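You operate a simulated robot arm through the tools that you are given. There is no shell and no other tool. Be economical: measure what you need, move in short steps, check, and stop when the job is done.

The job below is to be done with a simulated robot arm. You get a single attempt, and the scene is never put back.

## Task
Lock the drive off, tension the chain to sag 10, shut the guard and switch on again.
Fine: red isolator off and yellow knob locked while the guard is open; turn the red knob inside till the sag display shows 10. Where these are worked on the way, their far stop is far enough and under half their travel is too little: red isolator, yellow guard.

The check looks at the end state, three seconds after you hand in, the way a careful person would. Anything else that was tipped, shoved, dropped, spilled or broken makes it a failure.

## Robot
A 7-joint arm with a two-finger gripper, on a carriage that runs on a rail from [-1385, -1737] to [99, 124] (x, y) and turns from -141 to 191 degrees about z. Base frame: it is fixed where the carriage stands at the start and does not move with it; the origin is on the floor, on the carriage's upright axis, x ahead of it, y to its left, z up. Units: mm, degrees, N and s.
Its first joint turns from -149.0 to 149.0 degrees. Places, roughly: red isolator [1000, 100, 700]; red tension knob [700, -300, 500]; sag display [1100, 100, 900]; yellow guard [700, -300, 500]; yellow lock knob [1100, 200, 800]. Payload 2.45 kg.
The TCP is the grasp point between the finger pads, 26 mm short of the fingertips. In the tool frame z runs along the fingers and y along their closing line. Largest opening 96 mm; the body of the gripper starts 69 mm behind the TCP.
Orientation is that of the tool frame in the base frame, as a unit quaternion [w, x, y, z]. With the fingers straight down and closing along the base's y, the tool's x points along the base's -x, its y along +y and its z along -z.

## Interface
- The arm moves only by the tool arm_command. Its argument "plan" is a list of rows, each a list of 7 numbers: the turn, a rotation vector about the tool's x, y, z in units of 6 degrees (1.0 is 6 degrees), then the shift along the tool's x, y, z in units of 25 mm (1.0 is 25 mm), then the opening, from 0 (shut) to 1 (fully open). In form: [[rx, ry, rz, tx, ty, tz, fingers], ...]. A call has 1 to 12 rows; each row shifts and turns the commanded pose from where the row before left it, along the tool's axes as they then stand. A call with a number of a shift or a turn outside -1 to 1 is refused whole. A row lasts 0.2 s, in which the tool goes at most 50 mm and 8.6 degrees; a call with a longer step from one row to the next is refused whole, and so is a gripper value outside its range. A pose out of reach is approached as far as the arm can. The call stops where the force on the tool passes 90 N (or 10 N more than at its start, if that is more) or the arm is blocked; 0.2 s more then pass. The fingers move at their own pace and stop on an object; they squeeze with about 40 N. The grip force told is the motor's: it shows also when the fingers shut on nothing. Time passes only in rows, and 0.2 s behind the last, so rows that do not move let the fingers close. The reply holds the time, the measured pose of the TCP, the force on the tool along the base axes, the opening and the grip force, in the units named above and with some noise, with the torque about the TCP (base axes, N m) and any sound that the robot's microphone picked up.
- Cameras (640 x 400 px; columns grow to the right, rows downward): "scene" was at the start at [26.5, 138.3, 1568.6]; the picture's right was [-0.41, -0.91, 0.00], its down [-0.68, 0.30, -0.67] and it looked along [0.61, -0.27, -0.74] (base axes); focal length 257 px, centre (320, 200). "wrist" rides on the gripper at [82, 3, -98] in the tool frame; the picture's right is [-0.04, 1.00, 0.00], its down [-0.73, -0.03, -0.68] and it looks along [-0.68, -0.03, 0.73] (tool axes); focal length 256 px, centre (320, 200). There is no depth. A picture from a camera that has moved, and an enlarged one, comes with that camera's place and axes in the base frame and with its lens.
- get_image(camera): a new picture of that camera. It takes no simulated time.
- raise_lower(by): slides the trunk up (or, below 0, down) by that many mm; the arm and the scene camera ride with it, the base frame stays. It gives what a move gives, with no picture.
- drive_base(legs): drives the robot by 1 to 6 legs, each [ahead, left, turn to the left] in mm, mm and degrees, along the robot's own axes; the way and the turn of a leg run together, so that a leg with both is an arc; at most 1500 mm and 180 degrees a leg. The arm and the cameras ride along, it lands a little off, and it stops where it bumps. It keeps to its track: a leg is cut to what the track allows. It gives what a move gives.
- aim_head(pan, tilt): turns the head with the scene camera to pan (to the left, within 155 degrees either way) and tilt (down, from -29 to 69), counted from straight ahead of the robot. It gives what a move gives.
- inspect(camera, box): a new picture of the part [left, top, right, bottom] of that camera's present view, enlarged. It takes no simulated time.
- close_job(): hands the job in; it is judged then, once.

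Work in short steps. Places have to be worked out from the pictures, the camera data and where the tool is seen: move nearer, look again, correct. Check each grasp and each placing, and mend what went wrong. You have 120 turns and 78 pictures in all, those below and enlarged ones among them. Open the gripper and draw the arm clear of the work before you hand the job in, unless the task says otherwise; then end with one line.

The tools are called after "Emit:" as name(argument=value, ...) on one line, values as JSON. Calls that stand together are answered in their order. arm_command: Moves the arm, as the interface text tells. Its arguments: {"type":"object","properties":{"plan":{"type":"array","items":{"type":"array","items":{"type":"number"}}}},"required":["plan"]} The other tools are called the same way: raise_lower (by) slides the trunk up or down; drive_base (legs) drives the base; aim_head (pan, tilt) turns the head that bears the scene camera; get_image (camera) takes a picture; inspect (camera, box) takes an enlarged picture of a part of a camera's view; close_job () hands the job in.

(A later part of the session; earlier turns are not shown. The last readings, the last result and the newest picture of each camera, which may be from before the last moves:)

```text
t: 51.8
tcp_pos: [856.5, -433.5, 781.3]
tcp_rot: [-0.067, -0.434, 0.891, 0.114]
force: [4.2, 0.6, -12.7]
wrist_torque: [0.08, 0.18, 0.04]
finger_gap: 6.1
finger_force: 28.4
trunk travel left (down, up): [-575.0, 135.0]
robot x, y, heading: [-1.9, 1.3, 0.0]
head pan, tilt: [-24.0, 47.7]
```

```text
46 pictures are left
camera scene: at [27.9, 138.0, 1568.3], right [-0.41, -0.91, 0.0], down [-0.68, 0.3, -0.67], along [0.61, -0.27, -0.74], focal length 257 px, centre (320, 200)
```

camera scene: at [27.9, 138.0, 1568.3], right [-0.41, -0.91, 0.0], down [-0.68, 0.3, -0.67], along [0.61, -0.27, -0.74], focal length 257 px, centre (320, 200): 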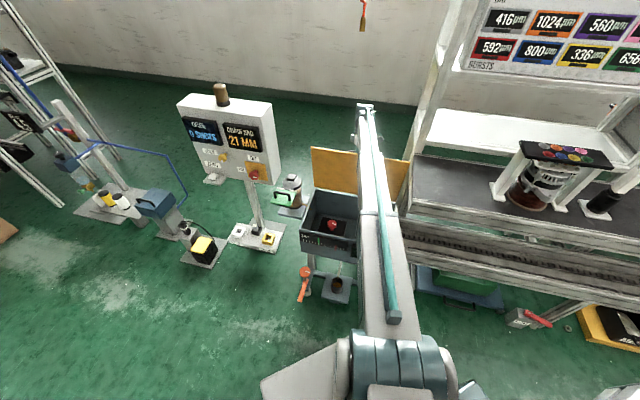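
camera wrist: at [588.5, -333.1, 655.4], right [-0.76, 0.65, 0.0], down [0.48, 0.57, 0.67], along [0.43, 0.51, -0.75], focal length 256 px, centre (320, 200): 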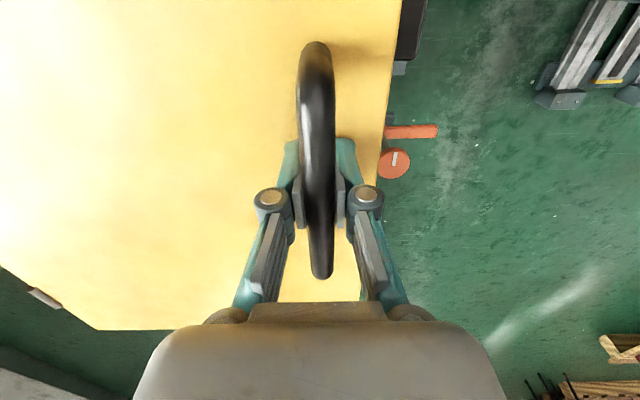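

The lid is near vertical, but the gap dropped to 6 mm, so the bar may be slipping toward the tips. I look from the wrist.

Emit:
get_image(camera="wrist")

Emit:
inspect(camera="scene", box=[285, 90, 425, 280])

```text
45 pictures are left
camera wrist: at [824.2, -509.5, 878.6], right [-0.73, 0.63, 0.26], down [0.62, 0.46, 0.63], along [0.28, 0.63, -0.73], focal length 256 px, centre (320, 200)
```

wrist: 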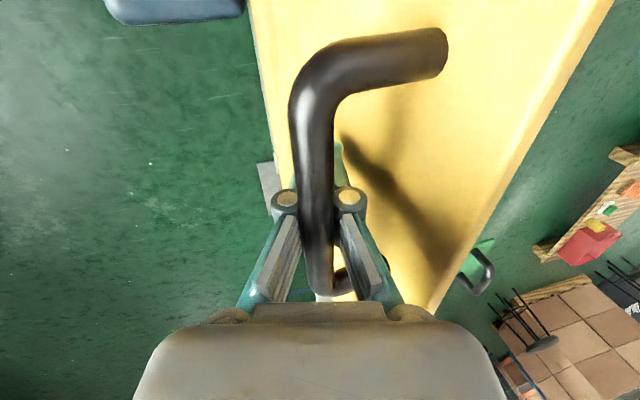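

```text
2.11 times, centred on (355, 185) of scene
camera zoom: at [27.9, 138.0, 1568.3], right [-0.41, -0.91, 0.0], down [-0.68, 0.3, -0.67], along [0.61, -0.27, -0.74], focal length 541 px, centre (246, 232)
```

zoom: 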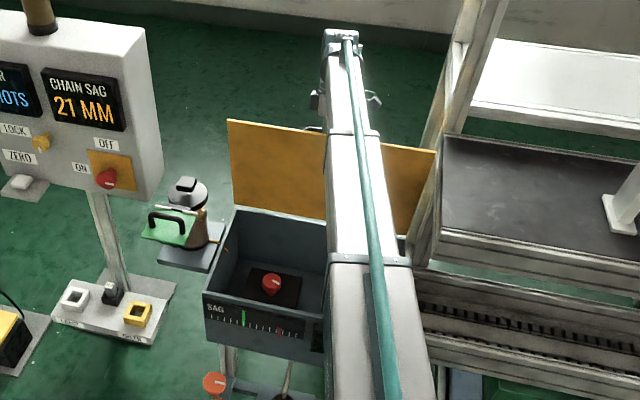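

The bar is still trapped between the fingers, just higher up them. I keep pushing the lid back past vertical.

Emit:
arm_command(plan=[[-0.3, 0, 0, 0, -0.6, -0.25, 0], [-0.3, 0, 0, 0, -0.6, -0.25, 0], [-0.3, 0, 0, 0, -0.6, -0.2, 0], [-0.3, 0, 0, 0, -0.6, -0.15, 0]])

Emit:
inspect(camera="scene", box=[285, 90, 425, 280])

```text
t: 52.8
tcp_pos: [900.1, -468.2, 776.8]
tcp_rot: [-0.096, -0.428, 0.882, 0.172]
force: [-3.1, 17.2, -63.9]
wrist_torque: [0.37, 0.05, -0.05]
finger_gap: 6.3
finger_force: 28.7
out of reach, approached as far as the arm can: row 4
trunk travel left (down, up): [-575.0, 135.0]
robot x, y, heading: [2.4, -0.3, 0.3]
head pan, tilt: [-24.0, 47.7]
```

```text
2.11 times, centred on (355, 185) of scene
camera zoom: at [33.7, 135.9, 1568.3], right [-0.41, -0.91, 0.0], down [-0.68, 0.3, -0.67], along [0.61, -0.27, -0.74], focal length 541 px, centre (246, 232)
```

zoom: 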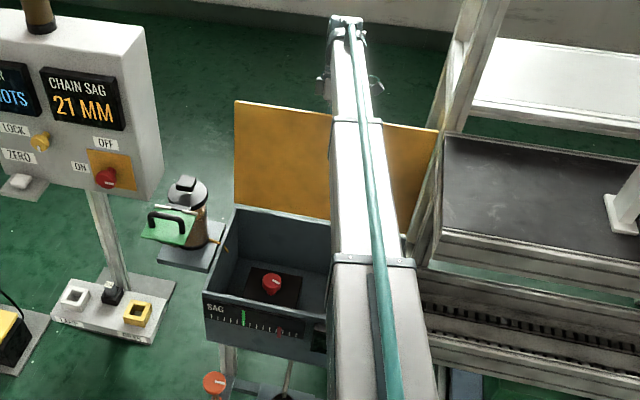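

The downward force of 64 N suggests the handle's arc now descends, putting the lid at about 90°. I go a bit back and down, then open the fingers part-way so the bar stays caught between them.

Emit:
arm_command(plan=[[0, 0, 0, 0, -0.52, 0.24, 0], [0, 0, 0, 0, 0, 0, 0.35], [0, 0, 0, 0, 0, 0, 0.35], [0, 0, 0, 0, 0, 0, 0.35]])

Emit:
get_image(camera="wrist")

```text
t: 53.8
tcp_pos: [895.2, -472.0, 778.2]
tcp_rot: [-0.094, -0.428, 0.883, 0.169]
force: [2.7, -4.1, 1.3]
wrist_torque: [0.05, 0.03, 0.08]
finger_gap: 33.2
finger_force: 0.1
out of reach, approached as far as the arm can: row 1
trunk travel left (down, up): [-575.0, 135.0]
robot x, y, heading: [2.0, 2.0, 0.1]
head pan, tilt: [-24.0, 47.7]
```

```text
42 pictures are left
camera wrist: at [871.6, -555.9, 872.3], right [-0.7, 0.61, 0.38], down [0.68, 0.41, 0.6], along [0.21, 0.68, -0.7], focal length 256 px, centre (320, 200)
```

wrist: 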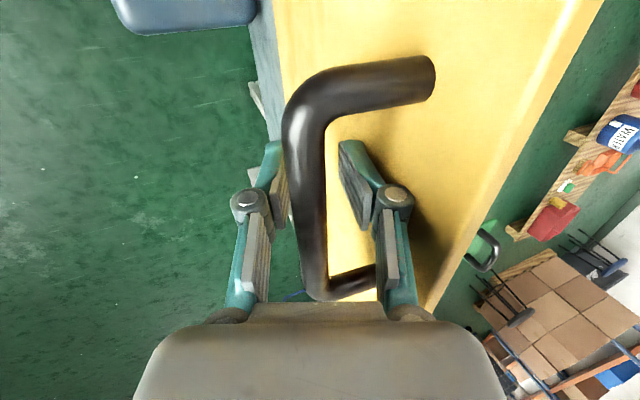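

The bar floats loosely between the fingers with no force, and the lid stands. I remove the tilt to regain reach and push a little further back.

Emit:
arm_command(plan=[[1, 0, 0, 0, 0, 0, 0.35], [1, 0, 0, 0, 0, 0, 0.35], [1, 0, 0, 0, 0, 0, 0.35], [0.5, 0, 0, 0, -0.5, 0, 0.35], [0, 0, 0, 0, -0.6, 0, 0.35], [0, 0, 0, 0, -0.6, 0, 0.35]])

Emit:
get_image(camera="wrist")

Emit:
inspect(camera="scene", box=[285, 90, 425, 280])

```text
t: 55.2
tcp_pos: [927.4, -495.3, 772.5]
tcp_rot: [-0.015, -0.438, 0.899, 0.008]
force: [-5.8, 3.8, -18.1]
wrist_torque: [-0.14, -0.53, -0.09]
finger_gap: 36.8
finger_force: 2.5
trunk travel left (down, up): [-575.0, 135.0]
robot x, y, heading: [0.7, 0.6, 0.1]
head pan, tilt: [-24.0, 47.7]
```

```text
41 pictures are left
camera wrist: at [877.9, -557.6, 872.5], right [-0.76, 0.65, 0.03], down [0.5, 0.56, 0.66], along [0.41, 0.52, -0.75], focal length 256 px, centre (320, 200)
```

wrist: 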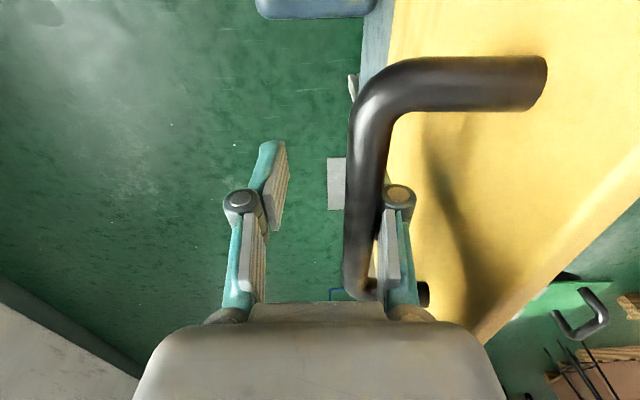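

```text
2.11 times, centred on (355, 185) of scene
camera zoom: at [27.9, 137.6, 1568.3], right [-0.41, -0.91, 0.0], down [-0.68, 0.3, -0.67], along [0.61, -0.27, -0.74], focal length 541 px, centre (246, 232)
```

zoom: 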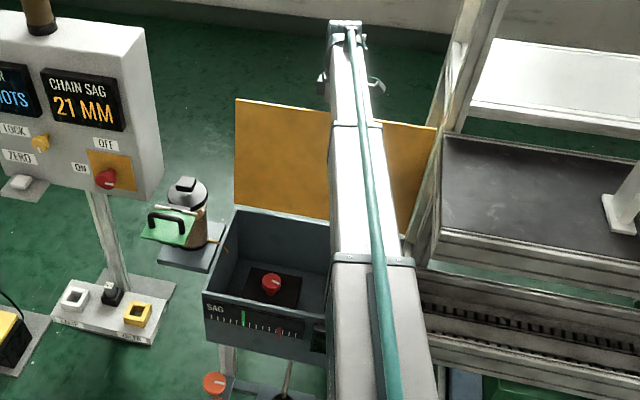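

The rear-side finger now pushes the bar. I push another 30 mm to find the stop.

Emit:
arm_command(plan=[[0, 0, 0, 0, -0.6, 0, 0.35], [0, 0, 0, 0, -0.6, 0, 0.35]])

Emit:
inspect(camera="scene", box=[285, 90, 425, 280])

```text
t: 55.8
tcp_pos: [945.4, -508.4, 766.0]
tcp_rot: [-0.02, -0.439, 0.898, 0.016]
force: [-54.6, 32.0, -55.1]
wrist_torque: [-0.48, -3.66, 0.73]
finger_gap: 53.9
finger_force: 15.4
trunk travel left (down, up): [-575.0, 135.0]
robot x, y, heading: [-1.4, 1.5, 0.1]
head pan, tilt: [-24.0, 47.7]
```

```text
2.11 times, centred on (355, 185) of scene
camera zoom: at [28.2, 137.3, 1568.0], right [-0.41, -0.91, 0.0], down [-0.68, 0.3, -0.67], along [0.61, -0.27, -0.74], focal length 541 px, centre (246, 232)
```

zoom: 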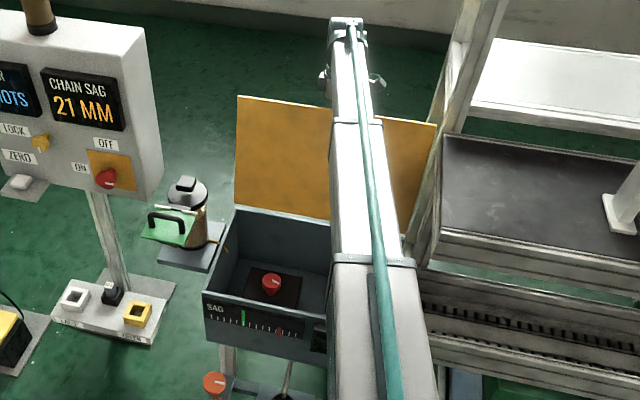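

Resistance of 63 N with no more lid motion means the stop is reached. I back off, open a little and lift out slowly.

Emit:
arm_command(plan=[[0, 0, 0, 0, 0.6, 0, 0.35], [0, 0, 0, 0, 0.3, 0, 0.35], [0, 0, 0, 0, 0, -0.5, 0.35], [0, 0, 0, 0, 0, -0.5, 0.35]])

Emit:
get_image(camera="wrist")

```text
t: 56.7
tcp_pos: [929.5, -497.7, 786.7]
tcp_rot: [-0.017, -0.438, 0.899, 0.009]
force: [1.5, -0.2, 3.9]
wrist_torque: [0.01, 0.0, 0.01]
finger_gap: 34.1
finger_force: 0.4
trunk travel left (down, up): [-575.0, 135.0]
robot x, y, heading: [0.7, 0.4, 0.1]
head pan, tilt: [-24.0, 47.7]
stopped in row 4: the force on the tool passed its limit at 102 N (the readings are from after the stop); the commanded pose is now the measured one
```

```text
38 pictures are left
camera wrist: at [880.7, -560.6, 885.5], right [-0.76, 0.65, 0.03], down [0.5, 0.56, 0.66], along [0.41, 0.52, -0.75], focal length 256 px, centre (320, 200)
```

wrist: 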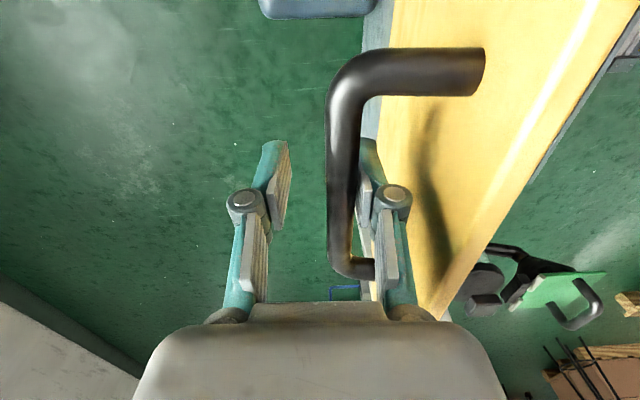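

Lifting snagged (102 N) because the finger sits tight against the bar. I shift 6 mm away from the bar and lift in small steps.

Emit:
arm_command(plan=[[0, 0, 0, 0, 0.28, 0, 0.35], [0, 0, 0, 0, 0, -0.3, 0.35], [0, 0, 0, 0, 0, -0.3, 0.35]])

Emit:
get_image(camera="wrist")

```text
t: 57.5
tcp_pos: [926.4, -494.3, 794.9]
tcp_rot: [-0.018, -0.438, 0.899, 0.011]
force: [-0.2, 0.2, -0.3]
wrist_torque: [0.0, -0.01, -0.01]
finger_gap: 33.4
finger_force: 0.0
trunk travel left (down, up): [-575.0, 135.0]
robot x, y, heading: [-1.0, 4.1, 0.2]
head pan, tilt: [-24.0, 47.7]
```

```text
37 pictures are left
camera wrist: at [877.7, -557.1, 894.6], right [-0.76, 0.65, 0.03], down [0.5, 0.56, 0.66], along [0.41, 0.52, -0.75], focal length 256 px, centre (320, 200)
```

wrist: 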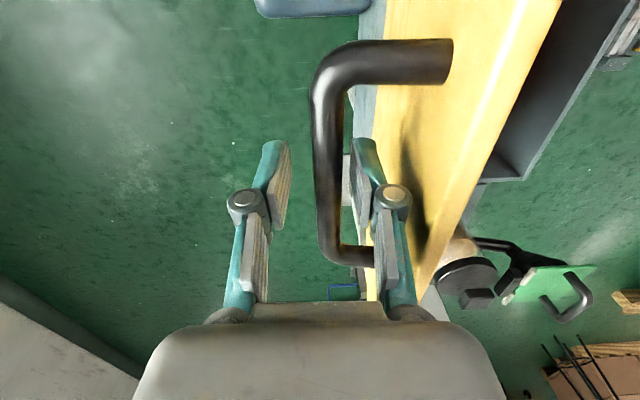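

Free now with no force, and the lid stays put. I continue straight up.

Emit:
arm_command(plan=[[0, 0, 0, 0, 0, -0.5, 0.35], [0, 0, 0, 0, 0, -0.5, 0.35], [0, 0, 0, 0, 0, -0.8, 0.35], [0, 0, 0, 0, 0, -1, 0.35], [0, 0, 0, 0, 0, -1, 0.35]])

Emit:
get_image(camera="wrist")

```text
t: 58.7
tcp_pos: [930.7, -493.9, 890.1]
tcp_rot: [-0.018, -0.438, 0.899, 0.011]
force: [-0.8, 0.3, -0.7]
wrist_torque: [-0.04, 0.02, -0.04]
finger_gap: 33.7
finger_force: 0.1
trunk travel left (down, up): [-575.0, 135.0]
robot x, y, heading: [0.5, -1.5, 0.2]
head pan, tilt: [-24.0, 47.7]
```

```text
36 pictures are left
camera wrist: at [881.1, -556.6, 990.2], right [-0.76, 0.65, 0.03], down [0.5, 0.56, 0.66], along [0.41, 0.52, -0.75], focal length 256 px, centre (320, 200)
```

wrist: 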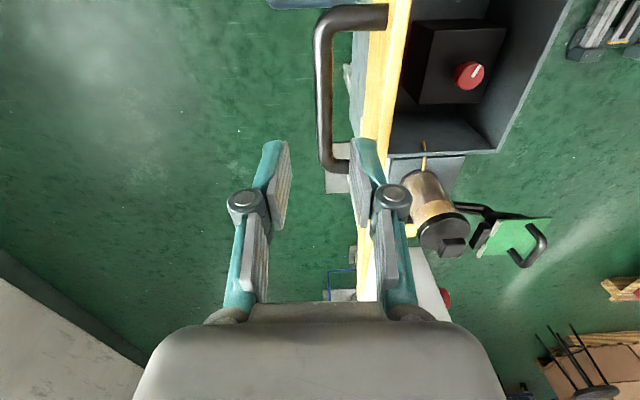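

The knob inside triangulates to about (747, -253, 478). I cross above the lid and stay high over the knob.

Emit:
arm_command(plan=[[0, 0, 0, 0, 0, -0.8, 0.35], [0, 0, 0, 0, 0, -0.8, 0.35], [0, 0, 0, -0.3, 0.98, 0, 1], [0, 0, 0, -0.3, 0.98, 0, 1], [0, 0, 0, -0.3, 0.98, 0, 1], [0, 0, 0, -0.3, 0.98, 0, 1], [0, 0, 0, -0.3, 0.98, 0, 1], [0, 0, 0, -0.3, 0.98, 0, 1], [0, 0, 0, -0.3, 0.98, 0, 1], [0, 0, 0, -0.3, 0.98, 0, 1], [0, 0, 0, -0.3, 0.98, 0, 1], [0, 0, 0, -0.3, 0.98, 0, 1]])

Emit:
arm_command(plan=[[0, 0, 0, 0, 0.98, 0, 1], [0, 0, 0, 0, 0.98, 0, 1], [0, 0, 0, 0, 0, 1, 1], [0, 0, 0, 0, 0, 1, 1], [0, 0, 0, 0, 0, 1, 1], [0, 0, 0, 0, 0, 1, 1], [0, 0, 0, 0, 0, 1, 1]])

Emit:
get_image(camera="wrist")

```text
t: 61.3
tcp_pos: [785.1, -283.3, 933.9]
tcp_rot: [-0.018, -0.438, 0.899, 0.01]
force: [0.1, -0.7, 0.4]
wrist_torque: [-0.01, -0.03, 0.0]
finger_gap: 96.0
finger_force: 0.0
trunk travel left (down, up): [-575.0, 135.0]
robot x, y, heading: [4.4, -0.3, 0.0]
head pan, tilt: [-24.0, 47.7]
```

```text
t: 62.9
tcp_pos: [741.2, -255.7, 811.7]
tcp_rot: [-0.018, -0.439, 0.898, 0.011]
force: [-0.4, -0.2, -0.4]
wrist_torque: [0.04, 0.0, 0.0]
finger_gap: 95.9
finger_force: 0.1
trunk travel left (down, up): [-575.0, 135.0]
robot x, y, heading: [-0.0, 2.8, 0.3]
head pan, tilt: [-24.0, 47.7]
```

```text
35 pictures are left
camera wrist: at [692.2, -318.1, 911.7], right [-0.76, 0.65, 0.03], down [0.5, 0.56, 0.66], along [0.41, 0.52, -0.75], focal length 256 px, centre (320, 200)
```

wrist: 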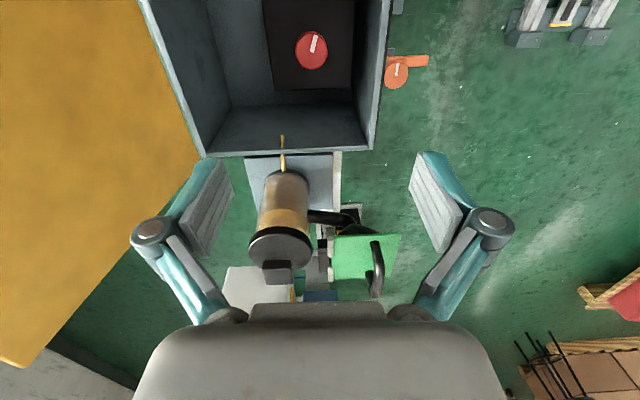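

The knob lies at (747, -254) and the open fingers fit inside the box. I correct, then descend to 560.

Emit:
arm_command(plan=[[0.28, 0, 0, -0.2, -0.14, 1, 1], [0, 0, 0, 0, 0, 1, 1], [0, 0, 0, 0, 0, 1, 1], [0, 0, 0, 0, 0, 1, 1], [0, 0, 0, 0, 0, 1, 1], [0, 0, 0, 0, 0, 1, 1], [0, 0, 0, 0, 0, 1, 1], [0, 0, 0, 0, 0, 1, 1], [0, 0, 0, 0, 0, 1, 1], [0, 0, 0, 0, 0, 1, 1]])

Emit:
get_image(camera="wrist")

Emit:
inspect(camera="scene", box=[170, 70, 420, 280])

```text
t: 65.1
tcp_pos: [740.5, -254.0, 561.5]
tcp_rot: [-0.012, -0.439, 0.899, -0.003]
force: [0.5, -0.7, -0.6]
wrist_torque: [0.0, 0.04, 0.01]
finger_gap: 95.9
finger_force: 0.1
trunk travel left (down, up): [-575.0, 135.0]
robot x, y, heading: [-1.7, 2.4, -0.0]
head pan, tilt: [-24.0, 47.7]
```

```text
34 pictures are left
camera wrist: at [689.7, -315.6, 661.7], right [-0.76, 0.65, 0.01], down [0.49, 0.57, 0.66], along [0.43, 0.51, -0.75], focal length 256 px, centre (320, 200)
```

wrist: 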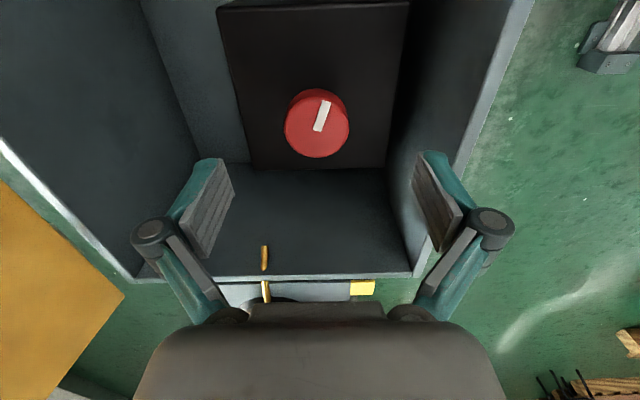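

```text
1.90 times, centred on (295, 175) of scene
camera zoom: at [26.6, 138.2, 1568.7], right [-0.41, -0.91, 0.0], down [-0.68, 0.3, -0.67], along [0.61, -0.27, -0.74], focal length 490 px, centre (368, 248)
```

zoom: 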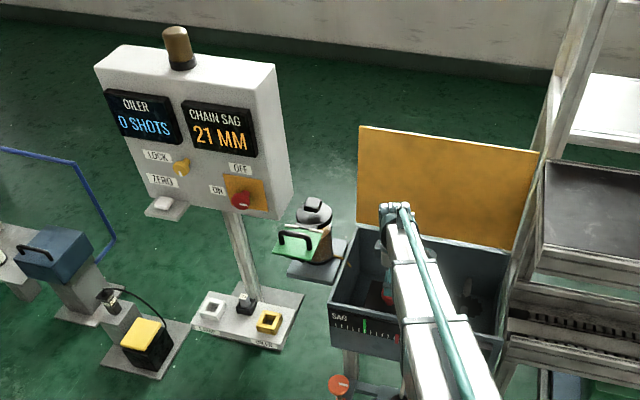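

The knob face is at about (746, -252, 484). I shift slightly, descend 76 mm and grip.

Emit:
arm_command(plan=[[0, 0, 0, -0.22, -0.12, 0.76, 1], [0, 0, 0, 0, 0, 0.76, 1], [0, 0, 0, 0, 0, 0.76, 1], [0, 0, 0, 0, 0, 0.76, 1], [0, 0, 0, 0, 0, 0, 0], [0, 0, 0, 0, 0, 0, 0], [0, 0, 0, 0, 0, 0, 0], [0, 0, 0, 0, 0, 0, 0]])

Emit:
get_image(camera="wrist")

```text
t: 66.9
tcp_pos: [744.8, -252.5, 485.8]
tcp_rot: [-0.012, -0.438, 0.899, -0.001]
force: [-9.6, 5.7, -0.7]
wrist_torque: [0.18, 0.04, 0.05]
finger_gap: 46.7
finger_force: 44.8
trunk travel left (down, up): [-575.0, 135.0]
robot x, y, heading: [-0.0, -1.9, 0.1]
head pan, tilt: [-24.0, 47.7]
```

```text
32 pictures are left
camera wrist: at [694.2, -314.2, 586.5], right [-0.76, 0.65, 0.01], down [0.49, 0.57, 0.66], along [0.42, 0.51, -0.75], focal length 256 px, centre (320, 200)
```

wrist: 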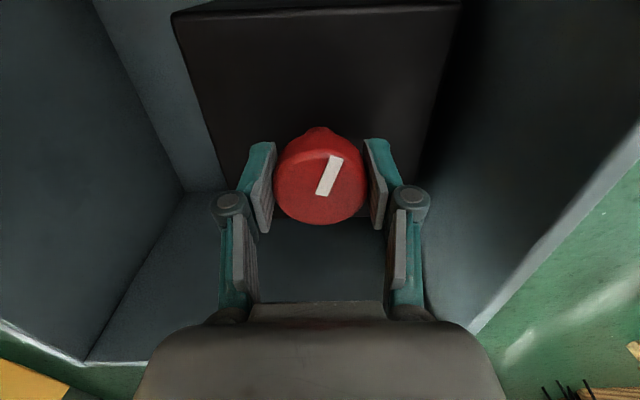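

The tension knob is gripped. I turn a test 24° clockwise and read the display.

Emit:
arm_command(plan=[[0, 0, 0.8, 0, 0, 0, 0], [0, 0, 0.8, 0, 0, 0, 0], [0, 0, 0.8, 0, 0, 0, 0], [0, 0, 0.8, 0, 0, 0, 0], [0, 0, 0.8, 0, 0, 0, 0]])

Emit:
inspect(camera="scene", box=[170, 90, 410, 250])

```text
t: 68.1
tcp_pos: [745.5, -252.4, 486.7]
tcp_rot: [-0.013, -0.241, 0.97, -0.004]
force: [-22.6, 13.5, -7.3]
wrist_torque: [0.7, -0.63, 0.08]
finger_gap: 46.9
finger_force: 44.8
trunk travel left (down, up): [-575.0, 135.0]
robot x, y, heading: [0.5, -0.5, -0.1]
head pan, tilt: [-24.0, 47.7]
```

```text
2.50 times, centred on (290, 170) of scene
camera zoom: at [26.1, 138.6, 1568.5], right [-0.41, -0.91, 0.0], down [-0.68, 0.3, -0.67], along [0.61, -0.27, -0.74], focal length 642 px, centre (395, 275)
```

zoom: 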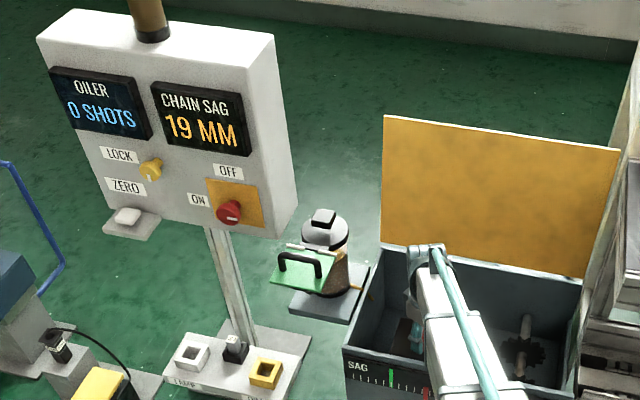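

Clockwise lowers the sag: 21 → 19 for 24°. I turn 60° more.

Emit:
arm_command(plan=[[0, 0, 1, 0, 0, 0, 0], [0, 0, 1, 0, 0, 0, 0], [0, 0, 1, 0, 0, 0, 0], [0, 0, 1, 0, 0, 0, 0], [0, 0, 1, 0, 0, 0, 0], [0, 0, 1, 0, 0, 0, 0], [0, 0, 1, 0, 0, 0, 0], [0, 0, 1, 0, 0, 0, 0], [0, 0, 1, 0, 0, 0, 0], [0, 0, 1, 0, 0, 0, 0]])

Emit:
inspect(camera="scene", box=[170, 90, 410, 250])

```text
t: 70.3
tcp_pos: [746.8, -251.8, 486.1]
tcp_rot: [-0.009, 0.278, 0.96, -0.007]
force: [-5.5, 32.3, -10.0]
wrist_torque: [0.69, 0.82, 0.05]
finger_gap: 46.8
finger_force: 45.1
trunk travel left (down, up): [-575.0, 135.0]
robot x, y, heading: [-3.2, -0.4, -0.2]
head pan, tilt: [-24.0, 47.7]
```

```text
2.50 times, centred on (290, 170) of scene
camera zoom: at [27.2, 139.5, 1568.5], right [-0.41, -0.91, 0.0], down [-0.68, 0.3, -0.67], along [0.61, -0.27, -0.74], focal length 642 px, centre (395, 275)
```

zoom: 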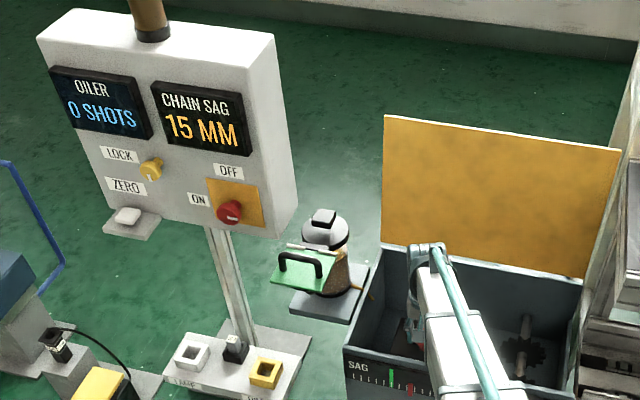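

15 after 84°, so about 14° per mm. I turn 60° more.

Emit:
arm_command(plan=[[0, 0, 1, 0, 0, 0, 0], [0, 0, 1, 0, 0, 0, 0], [0, 0, 1, 0, 0, 0, 0], [0, 0, 1, 0, 0, 0, 0], [0, 0, 1, 0, 0, 0, 0], [0, 0, 1, 0, 0, 0, 0], [0, 0, 1, 0, 0, 0, 0], [0, 0, 1, 0, 0, 0, 0], [0, 0, 1, 0, 0, 0, 0], [0, 0, 1, 0, 0, 0, 0]])

Emit:
inspect(camera="scene", box=[170, 90, 410, 250])

```text
t: 72.5
tcp_pos: [747.0, -252.8, 487.1]
tcp_rot: [-0.002, 0.722, 0.692, -0.01]
force: [3.1, 17.5, 8.6]
wrist_torque: [1.22, -0.05, -0.01]
finger_gap: 46.6
finger_force: 45.2
trunk travel left (down, up): [-575.0, 135.0]
robot x, y, heading: [1.9, -3.2, -0.3]
head pan, tilt: [-24.0, 47.7]
```

```text
2.50 times, centred on (290, 170) of scene
camera zoom: at [25.9, 139.3, 1568.6], right [-0.41, -0.91, 0.0], down [-0.68, 0.3, -0.67], along [0.61, -0.27, -0.74], focal length 642 px, centre (395, 275)
```

zoom: 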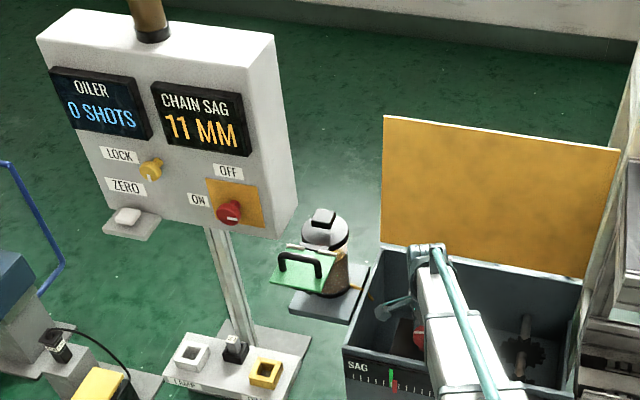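

11 at 144°. About 13° more.

Emit:
arm_command(plan=[[0, 0, 0.75, 0, 0, 0, 0], [0, 0, 0.75, 0, 0, 0, 0], [0, 0, 0.75, 0, 0, 0, 0], [0, 0, 0, 0, 0, 0, 0]])

Emit:
inspect(camera="scene", box=[170, 90, 410, 250])

```text
t: 73.5
tcp_pos: [746.3, -252.4, 485.6]
tcp_rot: [-0.001, 0.797, 0.604, -0.011]
force: [-1.5, 15.4, 8.9]
wrist_torque: [1.04, -0.31, -0.03]
finger_gap: 46.5
finger_force: 44.9
trunk travel left (down, up): [-575.0, 135.0]
robot x, y, heading: [1.5, -0.1, 0.0]
head pan, tilt: [-24.0, 47.7]
```

```text
2.50 times, centred on (290, 170) of scene
camera zoom: at [25.6, 139.2, 1568.5], right [-0.41, -0.91, 0.0], down [-0.68, 0.3, -0.67], along [0.61, -0.27, -0.74], focal length 642 px, centre (395, 275)
```

zoom: 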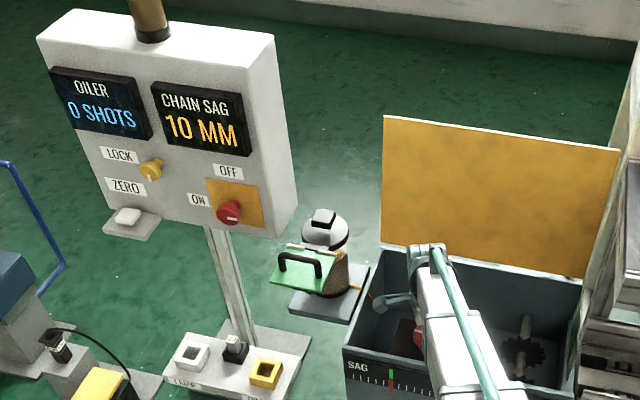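

The display reads 10 and the gauge is aligned. I release and lift straight out, unwinding the wrist once above the box.

Emit:
arm_command(plan=[[0, 0, 0, 0, 0, 0, 1], [0, 0, 0, 0, 0, 0, 1], [0, 0, 0, 0, 0, -1, 1], [0, 0, 0, 0, 0, -1, 1], [0, 0, 0, 0, 0, -1, 1], [0, 0, 0, 0, 0, -1, 1], [0, 0, -1, 0, 0, -1, 1], [0, 0, -1, 0, 0, -1, 1], [0, 0, -1, 0, 0, -1, 1], [0, 0, -1, 0, 0, -1, 1], [0, 0, -1, 0, 0, -1, 1], [0, 0, -1, 0, 0, -1, 1]])

Emit:
arm_command(plan=[[0, 0, -1, 0, 0, -1, 1], [0, 0, -1, 0, 0, -1, 1], [0, 0, -1, 0, 0, -1, 1], [0, 0, -1, 0, 0, -1, 1], [0, 0, -1, 0, 0, -1, 1], [0, 0, -1, 0, 0, -1, 1], [0, 0, -1, 0, 0, -1, 1], [0, 0, -1, 0, 0, -1, 1], [0, 0, -1, 0, 0, 0, 1], [0, 0, -1, 0, 0, 0, 1], [0, 0, -1, 0, 0, 0, 1], [0, 0, -1, 0, 0, 0, 1]])

Emit:
arm_command(plan=[[0, 0, -1, 0, 0, 0, 1], [0, 0, -1, 0, 0, 0, 1], [0, 0, -1, 0, 0, 0, 1], [0, 0, -1, 0, 0, 0, 1], [0, 0, -1, 0, 0, 0, 1], [0, 0, -1, 0, 0, 0, 1], [0, 0, -1, 0, 0, 0, 1], [0, 0, -1, 0, 0, 0, 1]])

Emit:
inspect(camera="scene", box=[170, 90, 410, 250])

```text
t: 76.1
tcp_pos: [749.4, -248.7, 736.0]
tcp_rot: [-0.004, 0.57, 0.822, -0.011]
force: [-0.6, 0.4, 0.4]
wrist_torque: [0.01, -0.02, -0.02]
finger_gap: 96.2
finger_force: 0.0
trunk travel left (down, up): [-575.0, 135.0]
robot x, y, heading: [-1.7, -1.3, -0.2]
head pan, tilt: [-24.0, 47.7]
```

```text
t: 78.7
tcp_pos: [755.5, -248.5, 937.3]
tcp_rot: [-0.009, -0.023, 1.0, -0.007]
force: [0.2, 0.2, 0.4]
wrist_torque: [0.03, 0.02, -0.05]
finger_gap: 95.9
finger_force: 0.0
trunk travel left (down, up): [-575.0, 135.0]
robot x, y, heading: [-1.5, 1.2, -0.0]
head pan, tilt: [-24.0, 47.7]
```

```text
t: 80.5
tcp_pos: [754.5, -247.2, 936.4]
tcp_rot: [-0.012, -0.427, 0.904, -0.003]
force: [0.3, 1.0, -1.0]
wrist_torque: [0.02, 0.02, 0.03]
finger_gap: 95.8
finger_force: 0.1
trunk travel left (down, up): [-575.0, 135.0]
robot x, y, heading: [2.7, 0.2, 0.2]
head pan, tilt: [-24.0, 47.7]
```

```text
2.50 times, centred on (290, 170) of scene
camera zoom: at [26.5, 138.3, 1568.6], right [-0.41, -0.91, 0.0], down [-0.68, 0.3, -0.67], along [0.61, -0.27, -0.74], focal length 642 px, centre (395, 275)
```

zoom: 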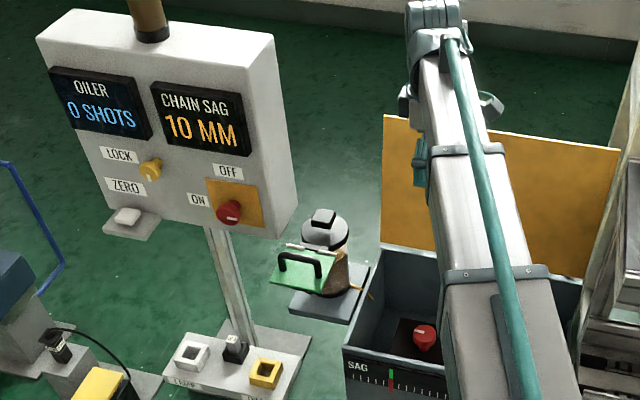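

Still 10. I go back above the lid top along the path I left by, with the fingers narrowed to 33 mm.

Emit:
arm_command(plan=[[0, 0, -0.23, 0.29, -0.97, 0, 0.35], [0, 0, 0, 0.29, -0.97, 0, 0.35], [0, 0, 0, 0.29, -0.97, 0, 0.35], [0, 0, 0, 0.29, -0.97, 0, 0.35], [0, 0, 0, 0.29, -0.97, 0, 0.35], [0, 0, 0, 0.29, -0.97, 0, 0.35], [0, 0, 0, 0.29, -0.97, 0, 0.35], [0, 0, 0, 0.29, -0.97, 0, 0.35], [0, 0, 0, 0.29, -0.97, 0, 0.35], [0, 0, 0, 0.29, -0.97, 0, 0.35], [0, 0, 0, 0.29, -0.97, 0, 0.35], [0, 0, 0, 0.29, -0.97, 0, 0.35]])

Emit:
get_image(camera="wrist")

```text
t: 83.1
tcp_pos: [929.5, -495.1, 936.1]
tcp_rot: [-0.012, -0.436, 0.9, -0.001]
force: [-0.3, 0.7, -0.3]
wrist_torque: [-0.02, -0.01, 0.0]
finger_gap: 33.6
finger_force: 0.1
trunk travel left (down, up): [-575.0, 135.0]
robot x, y, heading: [1.8, 1.9, -0.1]
head pan, tilt: [-24.0, 47.7]
```

```text
26 pictures are left
camera wrist: at [878.7, -556.5, 1036.6], right [-0.76, 0.65, 0.01], down [0.49, 0.57, 0.66], along [0.43, 0.51, -0.75], focal length 256 px, centre (320, 200)
```

wrist: 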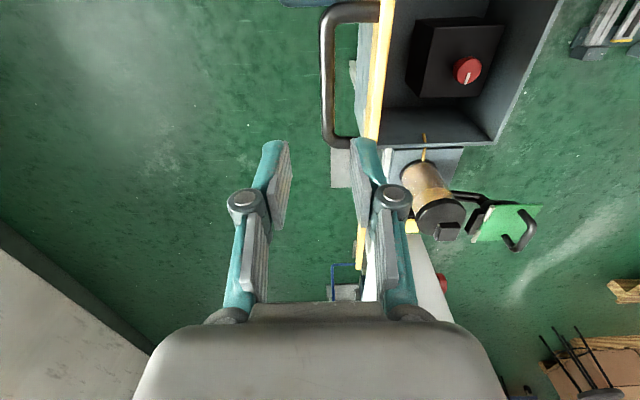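

The bar lies 10 mm to the +y side and the lid 45 mm, so the right-hand finger fits between them. I shift 3 mm and descend in steps to 795.

Emit:
arm_command(plan=[[0, 0, 0, 0, 0.12, 1, 0.35], [0, 0, 0, 0, 0, 1, 0.35], [0, 0, 0, 0, 0, 0.8, 0.35], [0, 0, 0, 0, 0, 0.8, 0.35], [0, 0, 0, 0, 0, 0.8, 0.35], [0, 0, 0, 0, 0, 0.8, 0.35], [0, 0, 0, 0, 0, 0.4, 0.35]])

Emit:
get_image(camera="wrist")

```text
t: 84.7
tcp_pos: [923.7, -494.5, 796.5]
tcp_rot: [-0.012, -0.436, 0.9, -0.003]
force: [-0.5, -0.9, 0.6]
wrist_torque: [-0.02, -0.02, -0.01]
finger_gap: 33.7
finger_force: 0.0
trunk travel left (down, up): [-575.0, 135.0]
robot x, y, heading: [-1.2, 1.2, 0.1]
head pan, tilt: [-24.0, 47.7]
```

```text
25 pictures are left
camera wrist: at [872.9, -556.7, 896.6], right [-0.76, 0.65, 0.01], down [0.49, 0.57, 0.66], along [0.43, 0.51, -0.75], focal length 256 px, centre (320, 200)
```

wrist: 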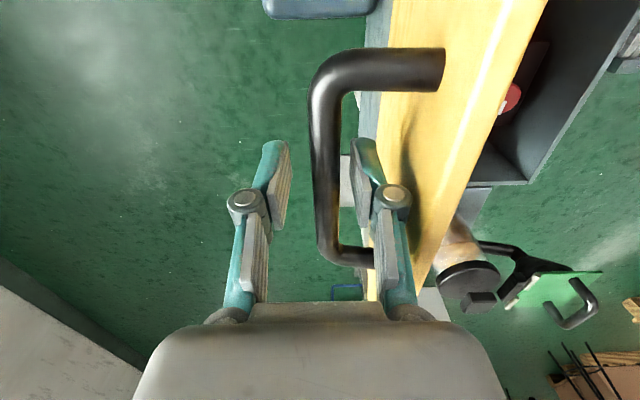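

The bar is between the fingers. I descend 14 mm to bar height, close, and start the reverse arc.

Emit:
arm_command(plan=[[0, 0, 0, 0, 0, 0.56, 0.35], [0, 0, 0, 0, 0, 0, 0], [0, 0, 0, 0, 0, 0, 0], [0, 0, 0, 0, 0, 0, 0]])

Emit:
arm_command(plan=[[0, 0, 0, 0, 0.89, -0.18, 0], [0, 0, 0, 0, 0.89, -0.18, 0], [0, 0, 0, 0, 0.78, -0.04, 0], [0, 0, 0, 0, 0.78, -0.04, 0]])

Emit:
get_image(camera="wrist")

```text
t: 85.7
tcp_pos: [924.2, -495.3, 780.4]
tcp_rot: [-0.012, -0.437, 0.899, -0.002]
force: [-5.8, 3.7, -11.6]
wrist_torque: [-0.05, -0.08, 0.36]
finger_gap: 11.7
finger_force: 38.7
trunk travel left (down, up): [-575.0, 135.0]
robot x, y, heading: [0.6, -4.1, -0.0]
head pan, tilt: [-24.0, 47.7]
```

```text
t: 86.7
tcp_pos: [858.7, -443.2, 793.6]
tcp_rot: [-0.012, -0.437, 0.899, -0.001]
force: [2.4, 0.6, -13.3]
wrist_torque: [-0.36, 0.11, 0.47]
finger_gap: 14.0
finger_force: 38.6
trunk travel left (down, up): [-575.0, 135.0]
robot x, y, heading: [3.9, 2.4, 0.2]
head pan, tilt: [-24.0, 47.7]
```

```text
24 pictures are left
camera wrist: at [808.0, -505.0, 894.3], right [-0.76, 0.65, 0.01], down [0.49, 0.57, 0.66], along [0.43, 0.51, -0.75], focal length 256 px, centre (320, 200)
```

wrist: 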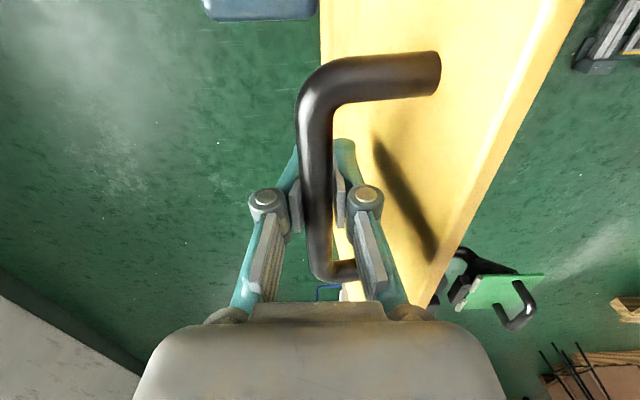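

The grip is good and the position matches the modelled arc (about 80°). I continue down to 48°.

Emit:
arm_command(plan=[[0, 0, 0, 0, 0.78, 0.07, 0], [0, 0, 0, 0, 0.78, 0.07, 0], [0, 0, 0, 0, 0.76, 0.18, 0], [0, 0, 0, 0, 0.76, 0.18, 0], [0, 0, 0, 0, 0.73, 0.28, 0], [0, 0, 0, 0, 0.73, 0.28, 0], [0, 0, 0, 0, 0.69, 0.38, 0], [0, 0, 0, 0, 0.69, 0.38, 0]])

```text
t: 88.5
tcp_pos: [742.8, -351.3, 747.9]
tcp_rot: [-0.011, -0.438, 0.899, -0.001]
force: [8.6, 12.3, -0.7]
wrist_torque: [-0.26, 0.09, 0.15]
finger_gap: 13.9
finger_force: 37.3
trunk travel left (down, up): [-575.0, 135.0]
robot x, y, heading: [1.3, 1.4, -0.1]
head pan, tilt: [-24.0, 47.7]
```

Following well with small forces. I go from 48° to 8°.

Emit:
arm_command(plan=[[0, 0, 0, 0, 0.62, 0.47, 0], [0, 0, 0, 0, 0.62, 0.47, 0], [0, 0, 0, 0, 0.55, 0.56, 0], [0, 0, 0, 0, 0.55, 0.56, 0], [0, 0, 0, 0, 0.47, 0.63, 0], [0, 0, 0, 0, 0.47, 0.63, 0], [0, 0, 0, 0, 0.38, 0.69, 0], [0, 0, 0, 0, 0.38, 0.69, 0], [0, 0, 0, 0, 0.28, 0.73, 0], [0, 0, 0, 0, 0.28, 0.73, 0]])

```text
t: 90.7
tcp_pos: [643.8, -281.3, 596.0]
tcp_rot: [-0.013, -0.437, 0.899, 0.002]
force: [-12.6, 21.3, 7.2]
wrist_torque: [0.14, -0.91, -0.44]
finger_gap: 13.9
finger_force: 38.5
trunk travel left (down, up): [-575.0, 135.0]
robot x, y, heading: [-0.9, 0.4, -0.0]
head pan, tilt: [-24.0, 47.7]
```

About 8° remain. I lower the last 38 mm and look.

Emit:
arm_command(plan=[[0, 0, 0, 0, 0.15, 0.78, 0], [0, 0, 0, 0, 0.15, 0.75, 0]])

Emit:
inspect(camera="scene", box=[260, 150, 420, 280])

```text
t: 91.3
tcp_pos: [636.6, -276.4, 557.8]
tcp_rot: [-0.014, -0.437, 0.899, 0.004]
force: [-31.5, 39.8, 5.0]
wrist_torque: [-0.36, -1.02, -0.4]
finger_gap: 12.6
finger_force: 38.5
trunk travel left (down, up): [-575.0, 135.0]
robot x, y, heading: [-0.5, 0.3, -0.2]
head pan, tilt: [-24.0, 47.7]
```

```text
3.08 times, centred on (340, 215) of scene
camera zoom: at [24.2, 140.8, 1568.3], right [-0.41, -0.91, 0.0], down [-0.68, 0.3, -0.67], along [0.62, -0.27, -0.74], focal length 791 px, centre (258, 154)
```

zoom: 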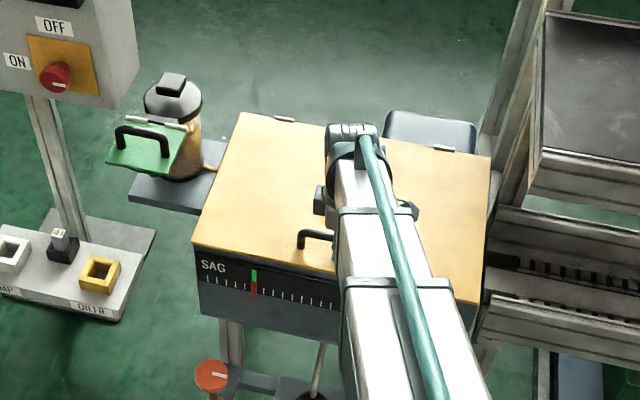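

The lid looks shut. I press down a couple of mm, release and lift straight up.

Emit:
arm_command(plan=[[0, 0, 0, 0, -0.1, 0.16, 0], [0, 0, 0, 0, 0, 0, 1], [0, 0, 0, 0, 0, 0, 1], [0, 0, 0, 0, 0, 0, 1], [0, 0, 0, 0, 0, -0.8, 1], [0, 0, 0, 0, 0, -1, 1], [0, 0, 0, 0, 0, -1, 1], [0, 0, 0, 0, 0, -1, 1], [0, 0, 0, 0, 0, -1, 1], [0, 0, 0, 0, 0, -1, 1], [0, 0, 0, 0, 0, -1, 1], [0, 0, 0, 0, 0, -1, 1]])

Emit:
get_image(camera="wrist")

```text
t: 93.9
tcp_pos: [645.8, -279.8, 749.4]
tcp_rot: [-0.013, -0.437, 0.899, -0.002]
force: [-0.3, -0.2, -1.3]
wrist_torque: [-0.01, 0.0, -0.01]
finger_gap: 96.0
finger_force: 0.1
trunk travel left (down, up): [-575.0, 135.0]
robot x, y, heading: [2.4, -1.7, -0.1]
head pan, tilt: [-24.0, 47.7]
```

```text
22 pictures are left
camera wrist: at [595.0, -341.7, 849.6], right [-0.76, 0.65, 0.01], down [0.49, 0.57, 0.66], along [0.43, 0.51, -0.75], focal length 256 px, centre (320, 200)
```

wrist: 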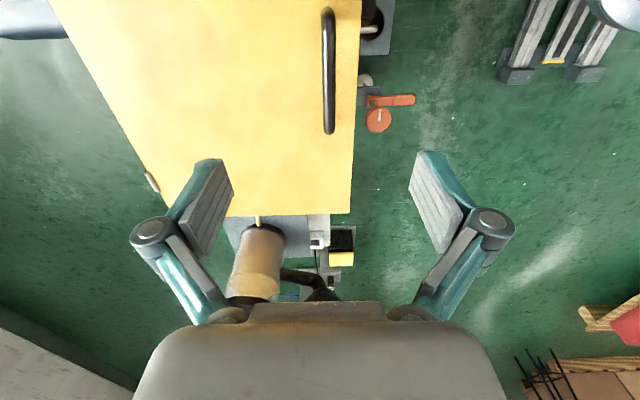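

The guard is shut. I return toward the panel along the earlier path.

Emit:
arm_command(plan=[[0, 0, 0, -0.95, 0.383, -0.147, 1], [0, 0, 0, -0.95, 0.383, -0.147, 1], [0, 0, 0, -0.95, 0.383, -0.147, 1], [0, 0, 0, -0.95, 0.383, -0.147, 1], [0, 0, 0, -0.95, 0.383, -0.147, 1], [0, 0, 0, -0.95, 0.383, -0.147, 1], [0, 0, 0, -0.95, 0.383, -0.147, 1], [0, 0, 0, -0.95, 0.383, -0.147, 1], [0, 0, 0, -0.95, 0.383, -0.147, 1], [0, 0, 0, -0.95, 0.383, -0.147, 1], [0, 0, 0, -0.95, 0.383, -0.147, 1], [0, 0, 0, -0.95, 0.383, -0.147, 1]])

Emit:
arm_command(plan=[[0, 0, 1, 0, 0, 0, 1], [0, 0, 1, 0, 0, 0, 1], [0, 0, 1, 0, 0, 0, 1], [0, 0, 1, 0, 0, 0, 1], [0, 0, 1, 0, 0, 0, 1], [0, 0, 1, 0, 0, 0, 1], [0, 0, 1, 0, 0, 0, 1], [0, 0, 1, 0, 0, 0, 1]])

Emit:
arm_command(plan=[[0, 0, 1, 0, 0, 0, 1], [0, 0, 1, 0, 0, 0, 1], [0, 0, 1, 0, 0, 0, 1], [0, 0, 1, 0, 0, 0, 1], [0, 0, 1, 0, 0, 0, 1], [0, 0, 1, 0, 0, 0, 1], [0, 0, 1, 0, 0, 0, 1], [0, 0, 0.5, 0, 0, 0, 1]])

```text
t: 96.5
tcp_pos: [733.5, 16.4, 788.2]
tcp_rot: [-0.012, -0.436, 0.9, -0.002]
force: [-0.4, 0.0, 0.3]
wrist_torque: [-0.01, -0.01, 0.0]
finger_gap: 96.0
finger_force: 0.0
trunk travel left (down, up): [-575.0, 135.0]
robot x, y, heading: [-1.2, 2.3, -0.2]
head pan, tilt: [-24.0, 47.7]
```

```text
t: 98.3
tcp_pos: [734.5, 18.3, 788.7]
tcp_rot: [-0.009, -0.033, 0.999, -0.006]
force: [-0.3, 0.6, 0.1]
wrist_torque: [0.0, -0.02, 0.0]
finger_gap: 95.8
finger_force: 0.1
trunk travel left (down, up): [-575.0, 135.0]
robot x, y, heading: [-0.4, 3.6, -0.2]
head pan, tilt: [-24.0, 47.7]
```

```text
t: 100.1
tcp_pos: [732.1, 17.8, 788.2]
tcp_rot: [-0.007, 0.352, 0.936, -0.01]
force: [-0.6, -0.7, -0.3]
wrist_torque: [-0.01, 0.0, 0.02]
finger_gap: 96.0
finger_force: 0.1
trunk travel left (down, up): [-575.0, 135.0]
robot x, y, heading: [-2.0, -3.3, -0.0]
head pan, tilt: [-24.0, 47.7]
```

Tool yaw is -41°. I pitch up to level while moving left along the panel.

Emit:
arm_command(plan=[[0, -1, 0, 0, 1, 0, 1], [0, -1, 0, 0, 1, 0, 1], [0, -1, 0, 0, 1, 0, 1], [0, -1, 0, 0, 1, 0, 1], [0, -1, 0, 0, 1, 0, 1], [0, -1, 0, 0, 1, 0, 1], [0, -1, 0, 0, 1, 0, 1], [0, -1, 0, 0, 1, 0, 1], [0, -1, 0, 0, 1, 0, 1], [0, -1, 0, 0, 1, 0, 1], [0, -1, 0, 0, 1, 0, 1], [0, -1, 0, 0, 1, 0, 1]])

Emit:
arm_command(plan=[[0, -1, 0, 0, 1, 0, 1], [0, -1, 0, 0, 1, 0, 1], [0, -1, 0, 0, 1, 0, 1], [0, 0, 0, 0, 0, 0.9, 1], [0, 0, 0, 0, 0, 0.9, 1], [0, 0, 0, 0, 0, 0.9, 1], [0, 0, 0, 0, 0, 0.9, 1]])

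Emit:
get_image(camera="wrist")

```text
t: 102.7
tcp_pos: [929.6, 244.2, 782.2]
tcp_rot: [0.546, 0.279, 0.76, -0.215]
force: [0.0, 0.2, -0.6]
wrist_torque: [0.02, -0.01, 0.0]
finger_gap: 96.1
finger_force: 0.1
trunk travel left (down, up): [-575.0, 135.0]
robot x, y, heading: [1.7, 0.8, -0.1]
head pan, tilt: [-24.0, 47.7]
```

```text
t: 104.3
tcp_pos: [1048.1, 241.9, 779.3]
tcp_rot: [0.657, 0.241, 0.666, -0.256]
force: [1.3, -0.3, 0.8]
wrist_torque: [-0.02, 0.02, 0.03]
finger_gap: 96.1
finger_force: 0.1
trunk travel left (down, up): [-575.0, 135.0]
robot x, y, heading: [0.8, -1.3, -0.1]
head pan, tilt: [-24.0, 47.7]
```

```text
21 pictures are left
camera wrist: at [975.2, 306.7, 697.7], right [0.66, 0.75, 0.02], down [-0.52, 0.44, 0.74], along [0.55, -0.49, 0.68], focal length 256 px, centre (320, 200)
```

wrist: 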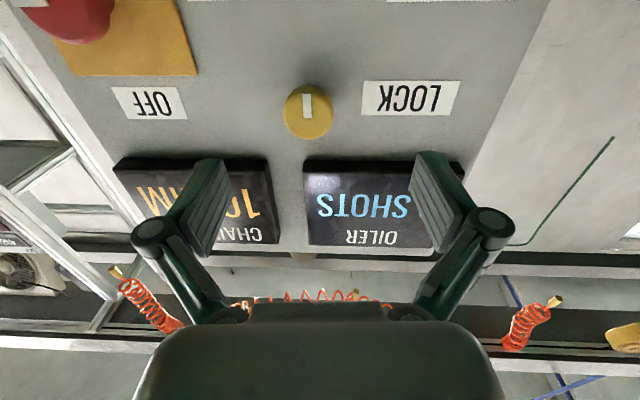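

The lock knob is 92 mm ahead and 8 mm to the left. I align, pre-roll +18°, advance and grip.

Emit:
arm_command(plan=[[0, 0, 0, -0.16, -0.33, 0, 1], [0, 0, 1, 0, 0, 0.7, 1], [0, 0, 1, 0, 0, 0.7, 1], [0, 0, 1, 0, 0, 0.75, 1], [0, 0, 0, 0, 0, 0.75, 1], [0, 0, 0, 0, 0, 0.75, 1], [0, 0, 0, 0, 0, 0, 0], [0, 0, 0, 0, 0, 0, 0], [0, 0, 0, 0, 0, 0, 0], [0, 0, 0, 0, 0, 0, 0]])

Emit:
arm_command(plan=[[0, 0, -0.9, 0, 0, 0, 0], [0, 0, -0.9, 0, 0, 0, 0], [0, 0, -0.9, 0, 0, 0, 0], [0, 0, -0.9, 0, 0, 0, 0], [0, 0, -0.9, 0, 0, 0, 0], [0, 0, -0.9, 0, 0, 0, 0], [0, 0, -0.9, 0, 0, 0, 0], [0, 0, -0.9, 0, 0, 0, 0]])

Emit:
get_image(camera="wrist")

```text
t: 106.5
tcp_pos: [1112.8, 174.2, 783.9]
tcp_rot: [0.689, 0.343, 0.62, -0.149]
force: [-1.6, -1.6, 0.8]
wrist_torque: [-0.03, -0.06, -0.12]
finger_gap: 38.7
finger_force: 44.6
trunk travel left (down, up): [-575.0, 135.0]
robot x, y, heading: [2.1, -0.3, -0.1]
head pan, tilt: [-24.0, 47.7]
```

```text
t: 108.3
tcp_pos: [1112.2, 172.7, 782.2]
tcp_rot: [0.586, 0.09, 0.703, -0.393]
force: [5.7, -5.8, 7.3]
wrist_torque: [-0.6, -0.76, 0.26]
finger_gap: 38.8
finger_force: 45.3
trunk travel left (down, up): [-575.0, 135.0]
robot x, y, heading: [3.9, -1.0, 0.3]
head pan, tilt: [-24.0, 47.7]
```

```text
20 pictures are left
camera wrist: at [1014.8, 212.6, 709.4], right [0.6, 0.69, -0.41], down [-0.31, 0.67, 0.67], along [0.74, -0.27, 0.62], focal length 256 px, centre (320, 200)
```

wrist: 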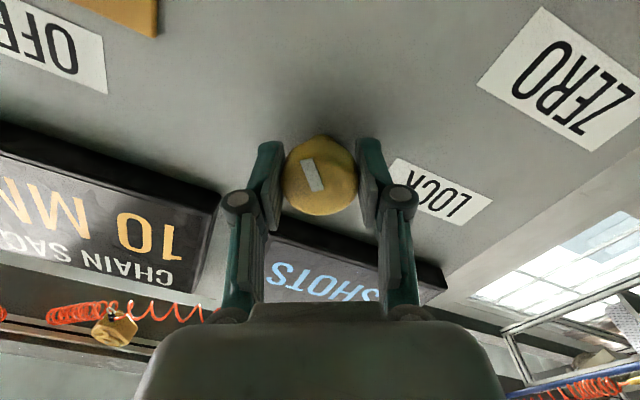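

The knob follows (mark fixed relative to the fingers) with no axial torque at 43°. I continue to the stop at 90°.

Emit:
arm_command(plan=[[0, 0, -0.9, 0, 0, 0, 0], [0, 0, -0.9, 0, 0, 0, 0], [0, 0, -0.9, 0, 0, 0, 0], [0, 0, -0.9, 0, 0, 0, 0], [0, 0, -0.9, 0, 0, 0, 0], [0, 0, -0.9, 0, 0, 0, 0], [0, 0, -0.9, 0, 0, 0, 0], [0, 0, -0.9, 0, 0, 0, 0], [0, 0, -0.9, 0, 0, 0, 0], [0, 0, -0.9, 0, 0, 0, 0]])

Emit:
get_image(camera="wrist")

```text
t: 110.5
tcp_pos: [1108.8, 174.0, 784.9]
tcp_rot: [0.343, -0.238, 0.667, -0.617]
force: [-2.7, -9.2, 13.5]
wrist_torque: [0.35, -0.51, -0.35]
finger_gap: 38.7
finger_force: 45.3
trunk travel left (down, up): [-575.0, 135.0]
robot x, y, heading: [0.4, 0.9, -0.1]
head pan, tilt: [-24.0, 47.7]
```

```text
19 pictures are left
camera wrist: at [983.6, 177.5, 768.4], right [0.13, 0.16, -0.98], down [-0.04, 0.99, 0.15], along [0.99, 0.02, 0.14], focal length 256 px, centre (320, 200)
```

wrist: 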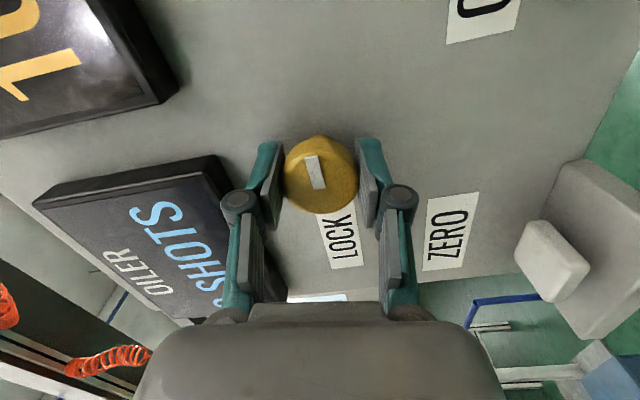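

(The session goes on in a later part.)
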